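You operate a simulated robot arm through the tools that you are given. There is no shell and no other tool. Be economical: measure what you need, move in short steps, check, and stop when the job is done.

The job below is to be done with a simulated robot arm. You get a single attempt, and the scene is never put back.

## Task
Put the wooden bar on the teal disc.
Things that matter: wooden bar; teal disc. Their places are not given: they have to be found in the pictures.

Only the result counts: the job must be done as asked and must still hold three seconds after the hand-in. Knocking over, shifting, dropping, spilling or breaking anything else fails it.

## Robot
A 7-joint arm with a two-finger parallel gripper, fixed in place. Base frame: the origin is at the foot of the arm, x ahead of it, y to its left, z up; the work surface is at about z = 0. Lengths are in mm, angles in degrees, forces in N, time in s.
With the tool pointing down near the work surface it reaches from about 220 to 580 mm from the base axis. Its first joint turns from -66.0 to 66.0 degrees. Payload 2.5 kg.
Tool frame: the origin (TCP) lies between the finger pads and is the grasp point; the fingertips stand 23 mm ahead of it; z points along the fingers, y is the line along which they close. The gripper opens to 94 mm. The fingers are 38 mm wide and 10 mm thick; the gripper's body (54 by 96 mm) begins 39 mm behind the TCP.
Orientation is that of the tool frame in the base frame, as a unit quaternion [x, y, z, w]. With the fingers straight down and closing along the base's y, the tool's x points along the base's -x, its y along +y and its z along -z.

## Interface
- The arm moves only by the tool move_arm. Its argument "steps" is a list that holds one entry, the list of rows, each a list of 7 numbers: the shift along the tool's x, y, z in mm, then the turn, a rotation vector about the tool's x, y, z in degrees, then the finger opening in mm, from 0 to 94. In form: [[[dx, dy, dz, ax, ay, az, hand], ...]]. A call has 1 to 20 rows; each row shifts and turns the commanded pose from where the row before left it, along the tool's axes as they then stand. A row lasts 0.2 s, in which the tool goes at most 50 mm and 8.6 degrees; a call with a longer step from one row to the next is refused whole, and so is a gripper value outside its range. A pose out of reach is approached as far as the arm can. The call stops where the force on the tool passes 40 N (or 10 N more than at its start, if that is more) or the arm is blocked; 0.2 s more then pass. The fingers move at their own pace (about 108 mm/s each) and stop on an object; they squeeze with about 20 N. The grip force told is the motor's: it shows also when the fingers shut on nothing. Time passes only in rows, and 0.2 s behind the last, so rows that do not move let the fingers close. The reply holds the time, the measured pose of the TCP, the force on the tool along the base axes, the opening and the grip force, in the units named above and with some noise.
- Cameras (640 x 400 px; columns grow to the right, rows downward): "scene" is fixed at [103.5, -400, 537]; the picture's right is [0.92, -0.40, 0.00], its down [-0.26, -0.59, -0.77] and it looks along [0.31, 0.70, -0.64] (base axes); focal length 306 px, centre (320, 200). "wrist" rides on the gripper at [86, 16, -75] in the tool frame; the picture's right is [-0.18, 0.98, 0.00], its down [-0.58, -0.11, -0.81] and it looks along [-0.79, -0.15, 0.59] (tool axes); focal length 243 px, centre (320, 200).
- get_image(camera): a new picture of that camera. No time passes.
- pixel_to_xyz(camera, pixels): for up to 12 pixels [column, row] of the newest picture of that camera ("zoom" is the newest enlarged one), the place [x, y, z] in the base frame of the surface seen there, good to about 2 mm. No time passes.
- close_up(camera, box): a new picture of the part [left, top, right, bottom] of that camera's present view, enlarged. No time passes.
- sign_off(): hands the job in; it is judged then, once.

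Work in short steps. Measure before you move; look again where a grasp or a placing could have gone wrong, and mend it. You have 60 turns and 20 pictures in all, those below and enlarged ones among them. Open the gripper and draw the arm clear of the work before you hand the job in, unless the task says otherwise; then end with one line.

The tools are called after "Call:" by a JSON object that holds its "name" and its "arguments". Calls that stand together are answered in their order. move_arm: Moves the arm, as the interface text tells. Its arguments: {"type":"object","properties":{"steps":{"type":"array","items":{"type":"array","items":{"type":"array","items":{"type":"number"}}}}},"required":["steps"]} The other tools are called the same way: get_image (camera) takes a picture; pixel_to_xyz (camera, pixels) gives the place of the surface under pixels of a picture; close_up (camera, box) takes an enlarged picture of a part of a camera's view; sign_off () hands the job in.

At the start:

```text
t: 0.0
eef_pos: [301.3, 128.6, 277.2]
tcp_rot: [0.0, 1.0, 0.0, -0.001]
force: [0.4, 0.4, -0.4]
gripper_width: 94.2
grip_force: 0.1
```

scene: 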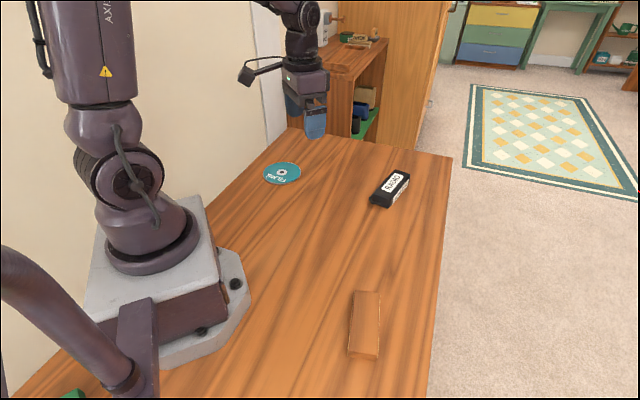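
wrist: 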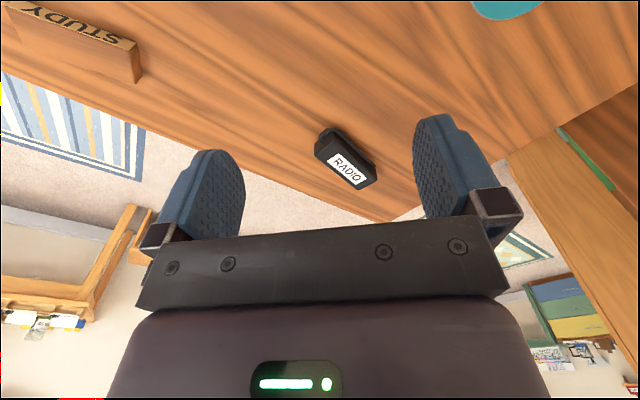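

The scene picture shows the wooden bar around (365,325) and the teal disc around (282,173). I measure the bar's corners and the disc's edges.

Call:
{"name": "pixel_to_xyz", "arguments": {"camera": "scene", "pixels": [[355, 292], [379, 293], [350, 351], [376, 355], [364, 322], [377, 359], [349, 356], [264, 174], [300, 172], [282, 163], [282, 184], [330, 250]]}}

Call:
{"name": "close_up", "arguments": {"camera": "scene", "box": [300, 270, 428, 370]}}

Call:
{"name": "close_up", "arguments": {"camera": "scene", "box": [230, 140, 330, 202]}}

```text
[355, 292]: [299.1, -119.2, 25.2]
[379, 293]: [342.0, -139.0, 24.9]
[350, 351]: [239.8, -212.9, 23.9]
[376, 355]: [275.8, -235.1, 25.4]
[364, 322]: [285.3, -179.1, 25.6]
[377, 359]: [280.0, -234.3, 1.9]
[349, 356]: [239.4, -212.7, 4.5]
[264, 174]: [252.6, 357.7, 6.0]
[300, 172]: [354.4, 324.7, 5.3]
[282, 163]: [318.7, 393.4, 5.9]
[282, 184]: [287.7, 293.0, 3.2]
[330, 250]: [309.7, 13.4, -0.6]
```

```text
4.00 times, centred on (364, 320) of scene
```

zoom: 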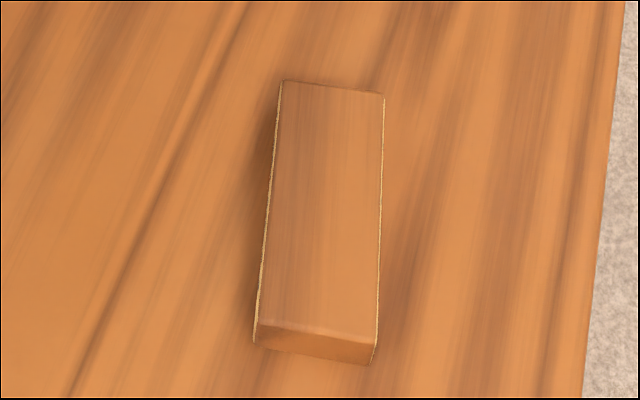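

```text
6.40 times, centred on (280, 171) of scene
```

zoom: 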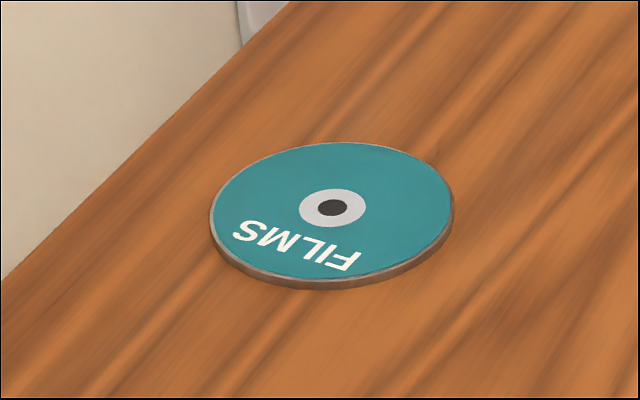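

The bar's top is near z=25, centred at about (289,-177), with its long axis at about 57°. Next I measure the disc hub and rim in the zoom, plus the cabinet behind it for clearance.

Call:
{"name": "pixel_to_xyz", "arguments": {"camera": "zoom", "pixels": [[332, 208], [310, 205], [215, 215], [448, 205], [335, 147], [330, 275], [332, 286], [150, 180], [250, 20]]}}

Call:
{"name": "pixel_to_xyz", "arguments": {"camera": "scene", "pixels": [[290, 122], [350, 135], [380, 140], [350, 65], [380, 40], [270, 110], [363, 291], [363, 352], [352, 320], [376, 322], [400, 180], [380, 205]]}}

```text
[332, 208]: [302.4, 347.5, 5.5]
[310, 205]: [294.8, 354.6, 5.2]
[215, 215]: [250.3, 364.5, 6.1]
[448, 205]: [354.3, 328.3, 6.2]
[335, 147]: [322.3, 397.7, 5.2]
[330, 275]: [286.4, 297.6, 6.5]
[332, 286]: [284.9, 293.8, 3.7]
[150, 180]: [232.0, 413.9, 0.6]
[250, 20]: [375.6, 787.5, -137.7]
```

```text
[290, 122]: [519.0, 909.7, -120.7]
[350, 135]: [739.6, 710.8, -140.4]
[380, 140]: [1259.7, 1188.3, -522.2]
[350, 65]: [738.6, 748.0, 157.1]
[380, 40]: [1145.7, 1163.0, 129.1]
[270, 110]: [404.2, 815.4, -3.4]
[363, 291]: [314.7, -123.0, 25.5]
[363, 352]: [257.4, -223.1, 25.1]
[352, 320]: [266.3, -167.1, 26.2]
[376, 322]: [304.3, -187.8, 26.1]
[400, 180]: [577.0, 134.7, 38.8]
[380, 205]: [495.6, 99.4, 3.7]
```

The disc's centre is at about (302.5,347), with its top at z≈6 and a radius near 55. The bar's centre is at about (288,-177), with its long axis at 60°, so I move above the bar and yaw the tool by +60° in the base frame, which is -60° about tool z.

Call:
{"name": "move_arm", "arguments": {"steps": [[[1.3, -30.6, 10, 0, 0, 0, 94], [1.3, -30.6, 10, 0, 0, 0, 94], [1.3, -30.6, 10, 0, 0, 0, 94], [1.3, -30.6, 10, 0, 0, 0, 94], [1.3, -30.6, 10, 0, 0, 0, 94], [1.3, -30.6, 10, 0, 0, 0, 94], [1.3, -30.6, 10, 0, 0, 0, 94], [1.3, -30.6, 10, 0, 0, 0, 94], [1.3, -30.6, 10, 0, 0, 0, 94], [1.3, -30.6, 10, 0, 0, 0, 94], [0, 0, 0, 0, 0, -7.5, 94], [0, 0, 0, 0, 0, -7.5, 94], [0, 0, 0, 0, 0, -7.5, 94], [0, 0, 0, 0, 0, -7.5, 94], [0, 0, 0, 0, 0, -7.5, 94], [0, 0, 0, 0, 0, -7.5, 94], [0, 0, 0, 0, 0, -7.5, 94], [0, 0, 0, 0, 0, -7.5, 94], [0, 0, 0, 0, 0, 0, 94]]]}}

Call:
{"name": "get_image", "arguments": {"camera": "scene"}}

Call:
{"name": "get_image", "arguments": {"camera": "wrist"}}

```text
t: 4.0
eef_pos: [288.2, -177.3, 178.7]
tcp_rot: [-0.501, 0.865, 0.0, 0.0]
force: [0.9, 0.4, -0.3]
gripper_width: 94.0
grip_force: 0.0
```

```text
15 pictures are left
```

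scene: 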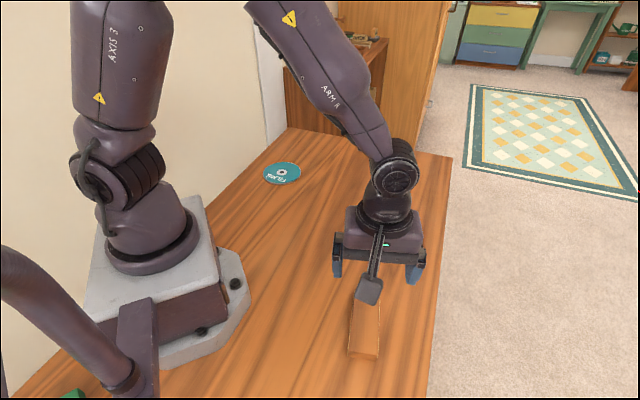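

```text
14 pictures are left
```

wrist: 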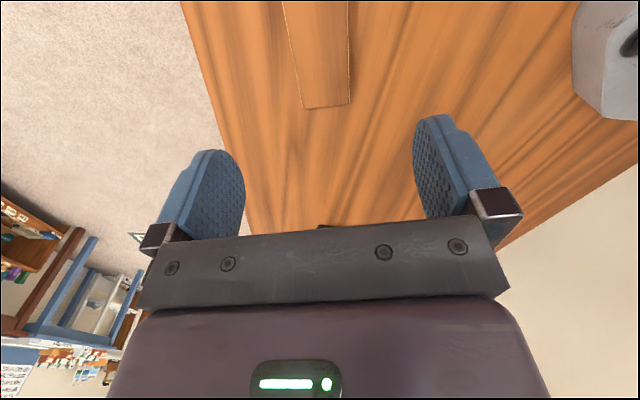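

The tool is over the bar with its yaw correct. The wrist view shows the bar's far end at (305–350, 105), so I measure its edges from here.

Call:
{"name": "pixel_to_xyz", "arguments": {"camera": "wrist", "pixels": [[306, 103], [347, 101], [288, 20], [347, 20], [327, 102], [297, 60], [347, 60]]}}

Call:
{"name": "pixel_to_xyz", "arguments": {"camera": "scene", "pixels": [[351, 345], [377, 345], [364, 353], [353, 325], [378, 325]]}}

```text
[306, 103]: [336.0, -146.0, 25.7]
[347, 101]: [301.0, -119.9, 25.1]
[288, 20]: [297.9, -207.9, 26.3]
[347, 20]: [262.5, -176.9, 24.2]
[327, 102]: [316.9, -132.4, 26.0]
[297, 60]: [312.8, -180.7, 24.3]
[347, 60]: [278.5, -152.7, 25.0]
```

```text
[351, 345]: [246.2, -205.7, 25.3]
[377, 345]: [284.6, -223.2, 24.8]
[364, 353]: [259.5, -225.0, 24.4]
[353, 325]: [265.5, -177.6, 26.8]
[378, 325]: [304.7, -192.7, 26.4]
```

Edge fits give an axis near 57.5° and a centre near (288,-178.5). I trim the yaw by 2.5° and descend to TCP z≈27, which puts the tips near z=4.

Call:
{"name": "move_arm", "arguments": {"steps": [[[1, -0.6, 0, 0, 0, 2.5, 94], [0, 0, 20, 0, 0, 0, 94], [0, 0, 20, 0, 0, 0, 94], [0, 0, 20, 0, 0, 0, 94], [0, 0, 20, 0, 0, 0, 94], [0, 0, 20, 0, 0, 0, 94], [0, 0, 20, 0, 0, 0, 94], [0, 0, 15, 0, 0, 0, 94], [0, 0, 10, 0, 0, 0, 94], [0, 0, 6.5, 0, 0, 0, 94], [0, 0, 0, 0, 0, 0, 94]]]}}

Call:
{"name": "get_image", "arguments": {"camera": "wrist"}}

```text
t: 6.4
eef_pos: [288.2, -180.2, 25.7]
tcp_rot: [-0.482, 0.876, 0.001, 0.001]
force: [-0.9, 0.3, -0.2]
gripper_width: 93.8
grip_force: 0.2
```

```text
13 pictures are left
```

wrist: 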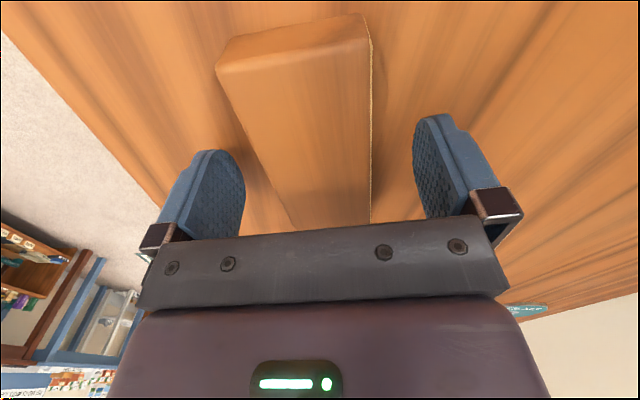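

The fingers straddle the bar with clearance on both sides, so I close and then lift.

Call:
{"name": "move_arm", "arguments": {"steps": [[[0, 0, 0, 0, 0, 0, 70], [0, 0, 0, 0, 0, 0, 55], [0, 0, 0, 0, 0, 0, 35], [0, 0, 0, 0, 0, 0, 30], [0, 0, 0, 0, 0, 0, 30], [0, 0, 0, 0, 0, 0, 30]]]}}

```text
t: 7.8
eef_pos: [287.6, -178.2, 27.5]
tcp_rot: [-0.481, 0.877, 0.0, 0.0]
force: [0.0, -0.1, 1.3]
gripper_width: 49.8
grip_force: 19.8
```

The bar is held at 49.8 mm with about 20 N. I lift straight up and check it.

Call:
{"name": "move_arm", "arguments": {"steps": [[[0, 0, -5, 0, 0, 0, 30], [0, 0, -15, 0, 0, 0, 30], [0, 0, -20, 0, 0, 0, 30], [0, 0, -20, 0, 0, 0, 30], [0, 0, -20, 0, 0, 0, 30], [0, 0, -20, 0, 0, 0, 30], [0, 0, 0, 0, 0, 0, 30]]]}}

Call:
{"name": "get_image", "arguments": {"camera": "wrist"}}

```text
t: 9.4
eef_pos: [288.4, -178.5, 127.2]
tcp_rot: [-0.481, 0.877, 0.0, 0.0]
force: [0.1, -0.5, -0.7]
gripper_width: 30.0
grip_force: 0.1
```

```text
12 pictures are left
```

wrist: 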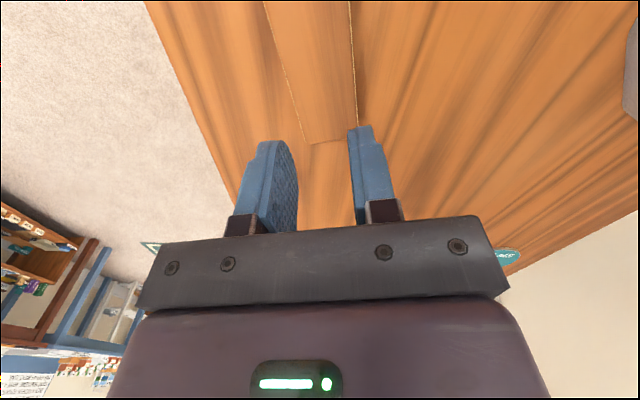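

The gripper closed to 30 mm and the bar stayed on the table, so the fingers slipped off it. I look closely at the bar's shape and where it lies now.

Call:
{"name": "close_up", "arguments": {"camera": "wrist", "box": [220, 0, 420, 125]}}

Call:
{"name": "close_up", "arguments": {"camera": "scene", "box": [300, 270, 428, 370]}}

```text
3.20 times, centred on (320, 62) of wrist
```

zoom: 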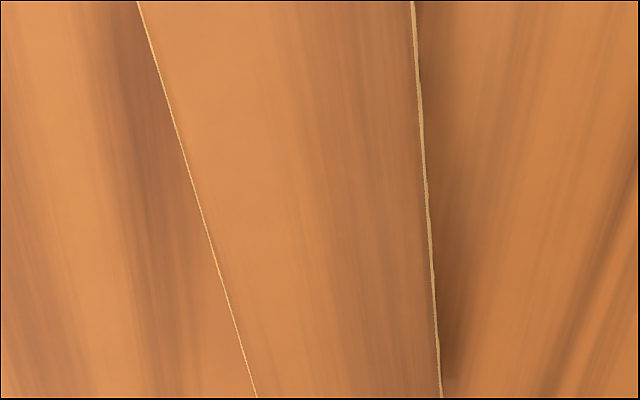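

```text
4.00 times, centred on (364, 320) of scene
```

zoom: 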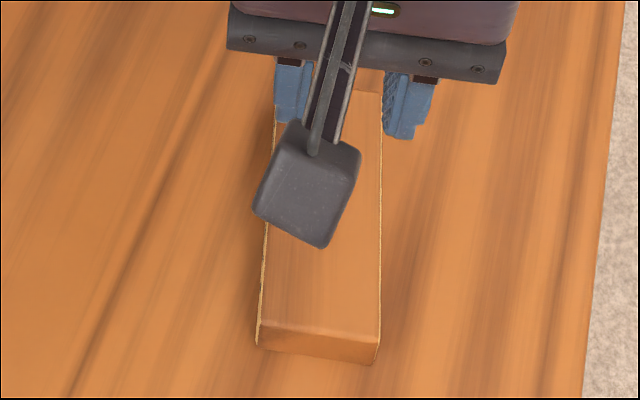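

The bar's long sides are a pale strip and it has hardly moved. I regrip 3 mm deeper and watch the force during a very small lift to learn why it slips.

Call:
{"name": "move_arm", "arguments": {"steps": [[[0, 0, 0, 0, 0, 0, 94], [0, 0, 0, 0, 0, 0, 94], [0, 0, 20, 0, 0, 0, 94], [0, 0, 20, 0, 0, 0, 94], [0, 0, 20, 0, 0, 0, 94], [0, 0, 20, 0, 0, 0, 94], [0, 0, 15, 0, 0, 0, 94], [0, 0, 5, 0, 0, 0, 94], [0, 0, 2.5, 0, 0, 0, 94], [0, 0, 0, 0, 0, 0, 70], [0, 0, 0, 0, 0, 0, 50], [0, 0, 0, 0, 0, 0, 30], [0, 0, 0, 0, 0, 0, 20], [0, 0, 0, 0, 0, 0, 20], [0, 0, 0, 0, 0, 0, 20]]]}}

Call:
{"name": "move_arm", "arguments": {"steps": [[[0, 0, -2, 0, 0, 0, 20], [0, 0, -2, 0, 0, 0, 20], [0, 0, 0, 0, 0, 0, 20]]]}}

Call:
{"name": "get_image", "arguments": {"camera": "wrist"}}

```text
t: 12.6
eef_pos: [288.6, -179.8, 24.5]
tcp_rot: [-0.481, 0.877, 0.0, 0.0]
force: [0.0, 0.4, 0.8]
gripper_width: 49.6
grip_force: 19.7
```

```text
t: 13.4
eef_pos: [288.1, -179.9, 28.1]
tcp_rot: [-0.481, 0.877, 0.0, -0.001]
force: [-0.5, 0.2, -1.6]
gripper_width: 49.7
grip_force: 20.2
```

```text
9 pictures are left
```

wrist: 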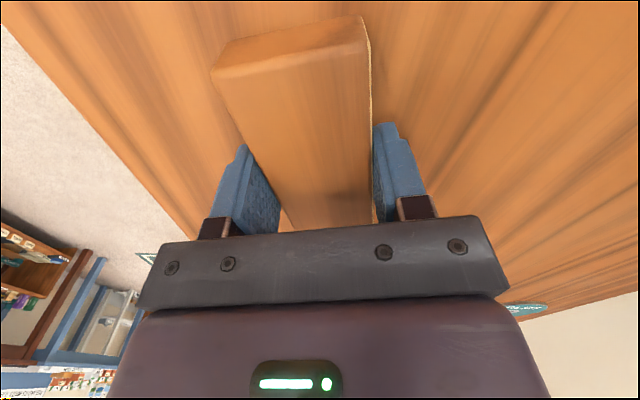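

The force is only about -1.6 N after the 4 mm lift. I measure the bar's top height to see whether it came up.

Call:
{"name": "pixel_to_xyz", "arguments": {"camera": "wrist", "pixels": [[235, 72], [355, 50], [300, 100], [320, 200], [290, 150], [345, 130], [285, 55], [300, 205], [360, 215]]}}

```text
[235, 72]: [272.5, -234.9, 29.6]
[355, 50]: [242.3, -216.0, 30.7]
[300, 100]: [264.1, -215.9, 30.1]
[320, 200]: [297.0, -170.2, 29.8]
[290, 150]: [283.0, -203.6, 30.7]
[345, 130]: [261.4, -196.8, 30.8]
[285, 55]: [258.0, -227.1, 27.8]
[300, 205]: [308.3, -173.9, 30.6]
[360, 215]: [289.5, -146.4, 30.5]
```

The bar's top rose from about 25.5 to 30.3 and is level, so it is being carried. I lift on gently and watch the opening.

Call:
{"name": "move_arm", "arguments": {"steps": [[[0, 0, -2, 0, 0, 0, 20], [0, 0, -2, 0, 0, 0, 20], [0, 0, -2, 0, 0, 0, 20], [0, 0, -2, 0, 0, 0, 20], [0, 0, 0, 0, 0, 0, 20]]]}}

Call:
{"name": "pixel_to_xyz", "arguments": {"camera": "wrist", "pixels": [[300, 100]]}}

Call:
{"name": "get_image", "arguments": {"camera": "wrist"}}

```text
t: 14.6
eef_pos: [289.8, -178.1, 36.1]
tcp_rot: [-0.481, 0.877, 0.001, 0.0]
force: [-0.6, -0.2, -1.5]
gripper_width: 49.7
grip_force: 19.7
```

```text
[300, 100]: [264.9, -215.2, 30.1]
```

```text
8 pictures are left
```

wrist: 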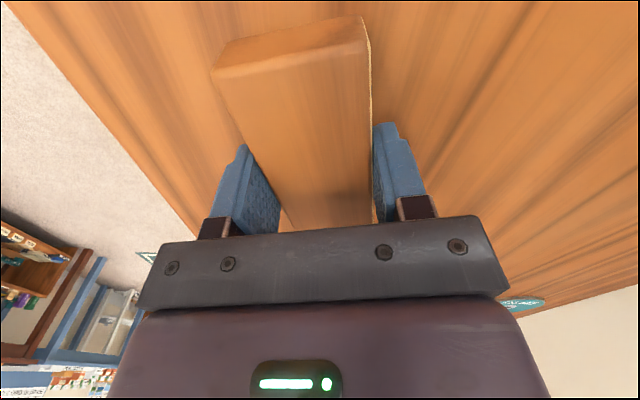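

The bar sits identically in the hand, so gentle motion holds it. I lift 10 mm more and begin the transfer slowly with ramps; it stays low and the path at x≈290 is clear.

Call:
{"name": "move_arm", "arguments": {"steps": [[[0, 0, -1, 0, 0, 0, 20], [0, 0, -2, 0, 0, 0, 20], [0, 0, -3, 0, 0, 0, 20], [0, 0, -3, 0, 0, 0, 20], [0, 0, -1, 0, 0, 0, 20], [-0.86, 0.52, 0, 0, 0, 0, 20], [-1.71, 1.03, 0, 0, 0, 0, 20], [-3.42, 2.07, 0, 0, 0, 0, 20], [-5.14, 3.1, 0, 0, 0, 0, 20], [-5.14, 3.1, 0, 0, 0, 0, 20], [-5.14, 3.1, 0, 0, 0, 0, 20], [-3.42, 2.07, 0, 0, 0, 0, 20], [-1.71, 1.03, 0, 0, 0, 0, 20], [-0.86, 0.52, 0, 0, 0, 0, 20], [0, 0, 0, 0, 0, 0, 20]]]}}

Call:
{"name": "get_image", "arguments": {"camera": "wrist"}}

```text
t: 17.8
eef_pos: [288.8, -146.5, 45.9]
tcp_rot: [-0.481, 0.877, 0.0, 0.0]
force: [-1.2, 0.0, -0.2]
gripper_width: 49.7
grip_force: 19.8
```

```text
7 pictures are left
```

wrist: 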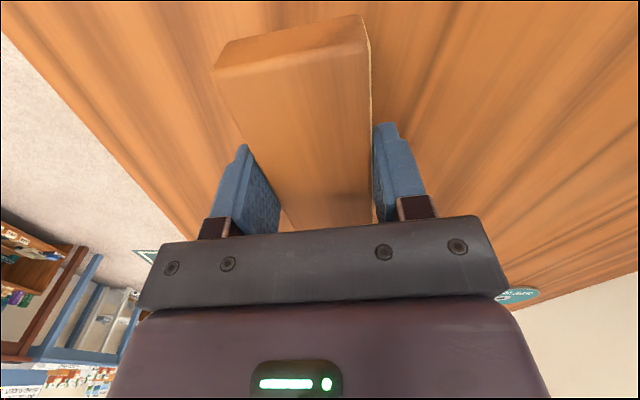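

The bar is unchanged in the hand. I continue the transfer at up to 8 mm per row, with ramps.

Call:
{"name": "move_arm", "arguments": {"steps": [[[-1.71, 1.03, 0, 0, 0, 0, 20], [-3.42, 2.07, 0, 0, 0, 0, 20], [-5.14, 3.1, 0, 0, 0, 0, 20], [-6.85, 4.14, 0, 0, 0, 0, 20], [-6.85, 4.14, 0, 0, 0, 0, 20], [-6.85, 4.14, 0, 0, 0, 0, 20], [-6.85, 4.14, 0, 0, 0, 0, 20], [-6.85, 4.14, 0, 0, 0, 0, 20], [-6.85, 4.14, 0, 0, 0, 0, 20], [-6.85, 4.14, 0, 0, 0, 0, 20], [-6.85, 4.14, 0, 0, 0, 0, 20], [-6.85, 4.14, 0, 0, 0, 0, 20], [-6.85, 4.14, 0, 0, 0, 0, 20], [-6.85, 4.14, 0, 0, 0, 0, 20], [-6.85, 4.14, 0, 0, 0, 0, 20], [-6.85, 4.14, 0, 0, 0, 0, 20], [-5.14, 3.1, 0, 0, 0, 0, 20], [-3.42, 2.07, 0, 0, 0, 0, 20], [-1.71, 1.03, 0, 0, 0, 0, 20], [0, 0, 0, 0, 0, 0, 20]]]}}

```text
t: 22.0
eef_pos: [293.1, -18.4, 46.4]
tcp_rot: [-0.481, 0.877, 0.0, -0.001]
force: [-0.2, 0.8, -0.7]
gripper_width: 49.6
grip_force: 19.9
```

The opening is still 49.6 mm with 19.9 N, so the bar is still held. I go on the same way.

Call:
{"name": "move_arm", "arguments": {"steps": [[[-1.71, 1.03, 0, 0, 0, 0, 20], [-3.42, 2.07, 0, 0, 0, 0, 20], [-5.14, 3.1, 0, 0, 0, 0, 20], [-6.85, 4.14, 0, 0, 0, 0, 20], [-6.85, 4.14, 0, 0, 0, 0, 20], [-6.85, 4.14, 0, 0, 0, 0, 20], [-6.85, 4.14, 0, 0, 0, 0, 20], [-6.85, 4.14, 0, 0, 0, 0, 20], [-6.85, 4.14, 0, 0, 0, 0, 20], [-6.85, 4.14, 0, 0, 0, 0, 20], [-6.85, 4.14, 0, 0, 0, 0, 20], [-6.85, 4.14, 0, 0, 0, 0, 20], [-6.85, 4.14, 0, 0, 0, 0, 20], [-6.85, 4.14, 0, 0, 0, 0, 20], [-6.85, 4.14, 0, 0, 0, 0, 20], [-6.85, 4.14, 0, 0, 0, 0, 20], [-5.14, 3.1, 0, 0, 0, 0, 20], [-3.42, 2.07, 0, 0, 0, 0, 20], [-1.71, 1.03, 0, 0, 0, 0, 20], [0, 0, 0, 0, 0, 0, 20]]]}}

Call:
{"name": "get_image", "arguments": {"camera": "wrist"}}

```text
t: 26.2
eef_pos: [294.6, 106.7, 46.1]
tcp_rot: [-0.481, 0.877, 0.0, 0.0]
force: [0.1, -0.5, -0.7]
gripper_width: 49.6
grip_force: 19.7
```

```text
6 pictures are left
```

wrist: 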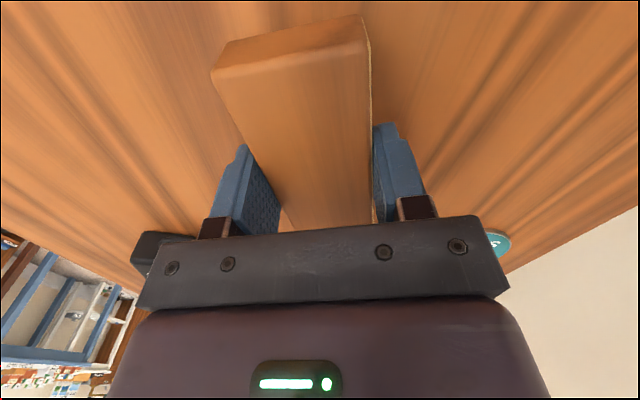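

The bar is still steady in the hand and the disc shows at the right of the wrist view at (498,243). Another 128 mm takes the TCP to y≈235.

Call:
{"name": "move_arm", "arguments": {"steps": [[[-1.71, 1.03, 0, 0, 0, 0, 20], [-3.42, 2.07, 0, 0, 0, 0, 20], [-5.14, 3.1, 0, 0, 0, 0, 20], [-6.85, 4.14, 0, 0, 0, 0, 20], [-6.85, 4.14, 0, 0, 0, 0, 20], [-6.85, 4.14, 0, 0, 0, 0, 20], [-6.85, 4.14, 0, 0, 0, 0, 20], [-6.85, 4.14, 0, 0, 0, 0, 20], [-6.85, 4.14, 0, 0, 0, 0, 20], [-6.85, 4.14, 0, 0, 0, 0, 20], [-6.85, 4.14, 0, 0, 0, 0, 20], [-6.85, 4.14, 0, 0, 0, 0, 20], [-6.85, 4.14, 0, 0, 0, 0, 20], [-6.85, 4.14, 0, 0, 0, 0, 20], [-6.85, 4.14, 0, 0, 0, 0, 20], [-6.85, 4.14, 0, 0, 0, 0, 20], [-5.14, 3.1, 0, 0, 0, 0, 20], [-3.42, 2.07, 0, 0, 0, 0, 20], [-1.71, 1.03, 0, 0, 0, 0, 20], [0, 0, 0, 0, 0, 0, 20]]]}}

```text
t: 30.4
eef_pos: [298.1, 234.7, 46.3]
tcp_rot: [-0.481, 0.877, 0.0, -0.001]
force: [-0.2, 0.4, -0.5]
gripper_width: 49.5
grip_force: 19.9
```

Still held. The remaining shift to the disc's centre is about (4.4, 112) mm in base axes.

Call:
{"name": "move_arm", "arguments": {"steps": [[[-1.73, 1.01, 0, 0, 0, 0, 20], [-3.45, 2.02, 0, 0, 0, 0, 20], [-5.18, 3.02, 0, 0, 0, 0, 20], [-6.9, 4.03, 0, 0, 0, 0, 20], [-6.9, 4.03, 0, 0, 0, 0, 20], [-6.9, 4.03, 0, 0, 0, 0, 20], [-6.9, 4.03, 0, 0, 0, 0, 20], [-6.9, 4.03, 0, 0, 0, 0, 20], [-6.9, 4.03, 0, 0, 0, 0, 20], [-6.9, 4.03, 0, 0, 0, 0, 20], [-6.9, 4.03, 0, 0, 0, 0, 20], [-6.9, 4.03, 0, 0, 0, 0, 20], [-6.9, 4.03, 0, 0, 0, 0, 20], [-6.9, 4.03, 0, 0, 0, 0, 20], [-5.18, 3.02, 0, 0, 0, 0, 20], [-3.45, 2.02, 0, 0, 0, 0, 20], [-1.73, 1.01, 0, 0, 0, 0, 20], [0, 0, 0, 0, 0, 0, 20]]]}}

Call:
{"name": "get_image", "arguments": {"camera": "scene"}}

Call:
{"name": "get_image", "arguments": {"camera": "wrist"}}

```text
t: 34.2
eef_pos: [302.4, 345.5, 47.3]
tcp_rot: [-0.481, 0.877, 0.0, 0.0]
force: [0.0, -0.1, -1.3]
gripper_width: 49.8
grip_force: 20.0
```

```text
5 pictures are left
```

scene: 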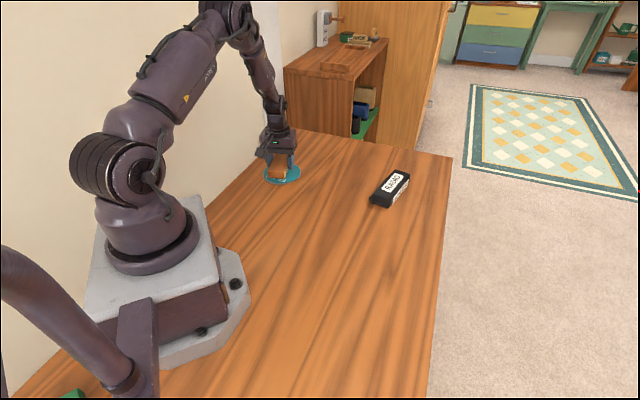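

```text
4 pictures are left
```

wrist: 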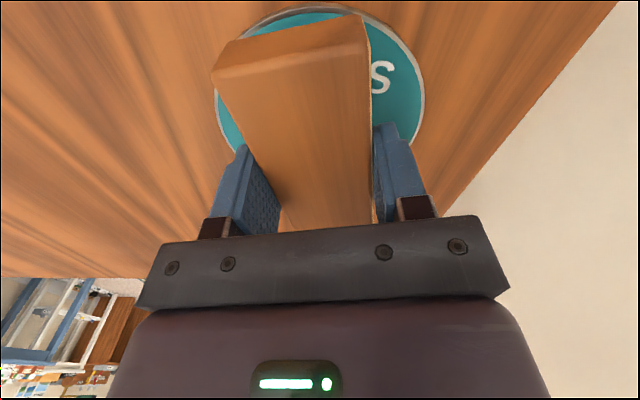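

The bar is over the disc and centred on it. I lower to TCP z≈32 first, as the bar's bottom is about 23 mm below the TCP and the disc's top is at 6.

Call:
{"name": "move_arm", "arguments": {"steps": [[[-0.8, 0.5, 1, 0, 0, 0, 20], [0, 0, 2, 0, 0, 0, 20], [0, 0, 3, 0, 0, 0, 20], [0, 0, 3, 0, 0, 0, 20], [0, 0, 3, 0, 0, 0, 20], [0, 0, 2, 0, 0, 0, 20], [0, 0, 1, 0, 0, 0, 20], [0, 0, 0, 0, 0, 0, 20]]]}}

Call:
{"name": "move_arm", "arguments": {"steps": [[[0, 0, 1, 0, 0, 0, 20], [0, 0, 0, 0, 0, 0, 20]]]}}

Call:
{"name": "move_arm", "arguments": {"steps": [[[0, 0, 1, 0, 0, 0, 20], [0, 0, 0, 0, 0, 0, 20]]]}}

```text
t: 36.0
eef_pos: [303.4, 346.9, 31.4]
tcp_rot: [-0.48, 0.877, 0.0, 0.0]
force: [0.6, -0.3, -1.6]
gripper_width: 49.3
grip_force: 19.9
```

```text
t: 36.6
eef_pos: [301.8, 346.6, 30.9]
tcp_rot: [-0.481, 0.877, 0.0, 0.0]
force: [0.0, -0.3, -1.5]
gripper_width: 49.5
grip_force: 20.6
```

```text
t: 37.2
eef_pos: [302.9, 347.1, 28.5]
tcp_rot: [-0.481, 0.877, 0.0, 0.0]
force: [0.7, 0.7, -0.1]
gripper_width: 49.6
grip_force: 19.6
```

No clear contact yet (force z ≈ 0), so I step down one millimetre at a time.

Call:
{"name": "move_arm", "arguments": {"steps": [[[0, 0, 1, 0, 0, 0, 20], [0, 0, 0, 0, 0, 0, 20]]]}}

Call:
{"name": "pixel_to_xyz", "arguments": {"camera": "wrist", "pixels": [[300, 100], [320, 150]]}}

```text
t: 37.8
eef_pos: [302.4, 345.8, 29.8]
tcp_rot: [-0.481, 0.877, 0.0, 0.0]
force: [-1.5, -1.0, 6.4]
gripper_width: 49.4
grip_force: 19.4
```

```text
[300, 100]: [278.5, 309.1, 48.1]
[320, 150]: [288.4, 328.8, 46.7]
```

Force z has risen to +6.4 N, so the bar rests on the disc. I open gently and then rise straight up.

Call:
{"name": "move_arm", "arguments": {"steps": [[[0, 0, 0, 0, 0, 0, 54], [0, 0, 0, 0, 0, 0, 60], [0, 0, 0, 0, 0, 0, 75], [0, 0, 0, 0, 0, 0, 90], [0, 0, -3, 0, 0, 0, 90], [0, 0, -10, 0, 0, 0, 90], [0, 0, -20, 0, 0, 0, 90], [0, 0, -25, 0, 0, 0, 90], [0, 0, -25, 0, 0, 0, 90], [0, 0, -25, 0, 0, 0, 90], [0, 0, -25, 0, 0, 0, 90], [0, 0, -25, 0, 0, 0, 90], [0, 0, 0, 0, 0, 0, 90]]]}}

Call:
{"name": "close_up", "arguments": {"camera": "scene", "box": [230, 140, 330, 202]}}

Call:
{"name": "get_image", "arguments": {"camera": "wrist"}}

```text
t: 40.6
eef_pos: [302.8, 345.8, 187.4]
tcp_rot: [-0.48, 0.877, 0.0, 0.0]
force: [0.6, -0.5, -0.4]
gripper_width: 90.1
grip_force: 0.0
```

```text
6.40 times, centred on (280, 171) of scene
```

zoom: 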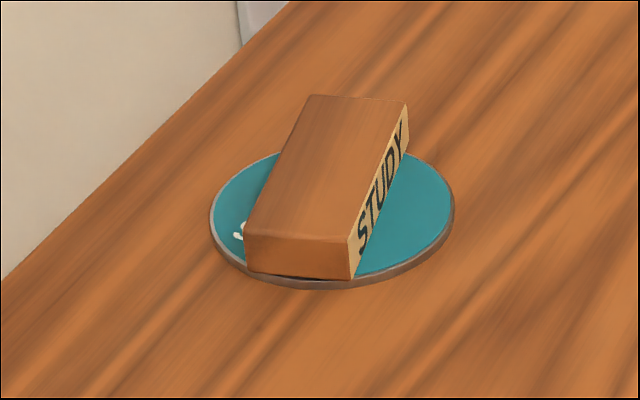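

```text
2 pictures are left
```

wrist: 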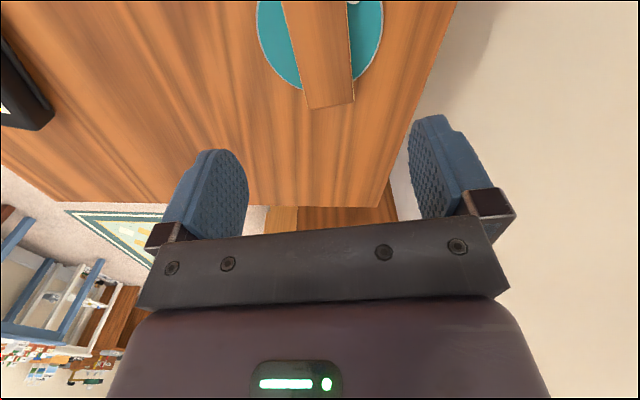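

The bar lies flat on the disc, which hasn't moved, and the hand is clear at z=187. I check its levelness and centring in the zoom.

Call:
{"name": "pixel_to_xyz", "arguments": {"camera": "zoom", "pixels": [[312, 99], [402, 106], [252, 227], [346, 232], [325, 165], [217, 215], [448, 205], [332, 285]]}}

```text
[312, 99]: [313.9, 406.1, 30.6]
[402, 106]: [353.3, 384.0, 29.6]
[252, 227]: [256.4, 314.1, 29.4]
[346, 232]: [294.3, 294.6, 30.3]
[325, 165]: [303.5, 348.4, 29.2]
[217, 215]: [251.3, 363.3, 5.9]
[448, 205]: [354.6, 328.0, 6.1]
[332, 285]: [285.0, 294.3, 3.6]
```

The bar's top is level at z≈30 and centred at about (304,350), against the disc's centre at (302.5,347). I hand the job in.

Call:
{"name": "sign_off", "arguments": {}}

```text
The job is handed in.
```

The wooden bar is lying flat and centred on the teal disc, the disc has not moved, and the gripper is open and clear above it; on the first try the bar slipped out of the fingers during the lift, and the second grip, set slightly deeper and moved more slowly, held.
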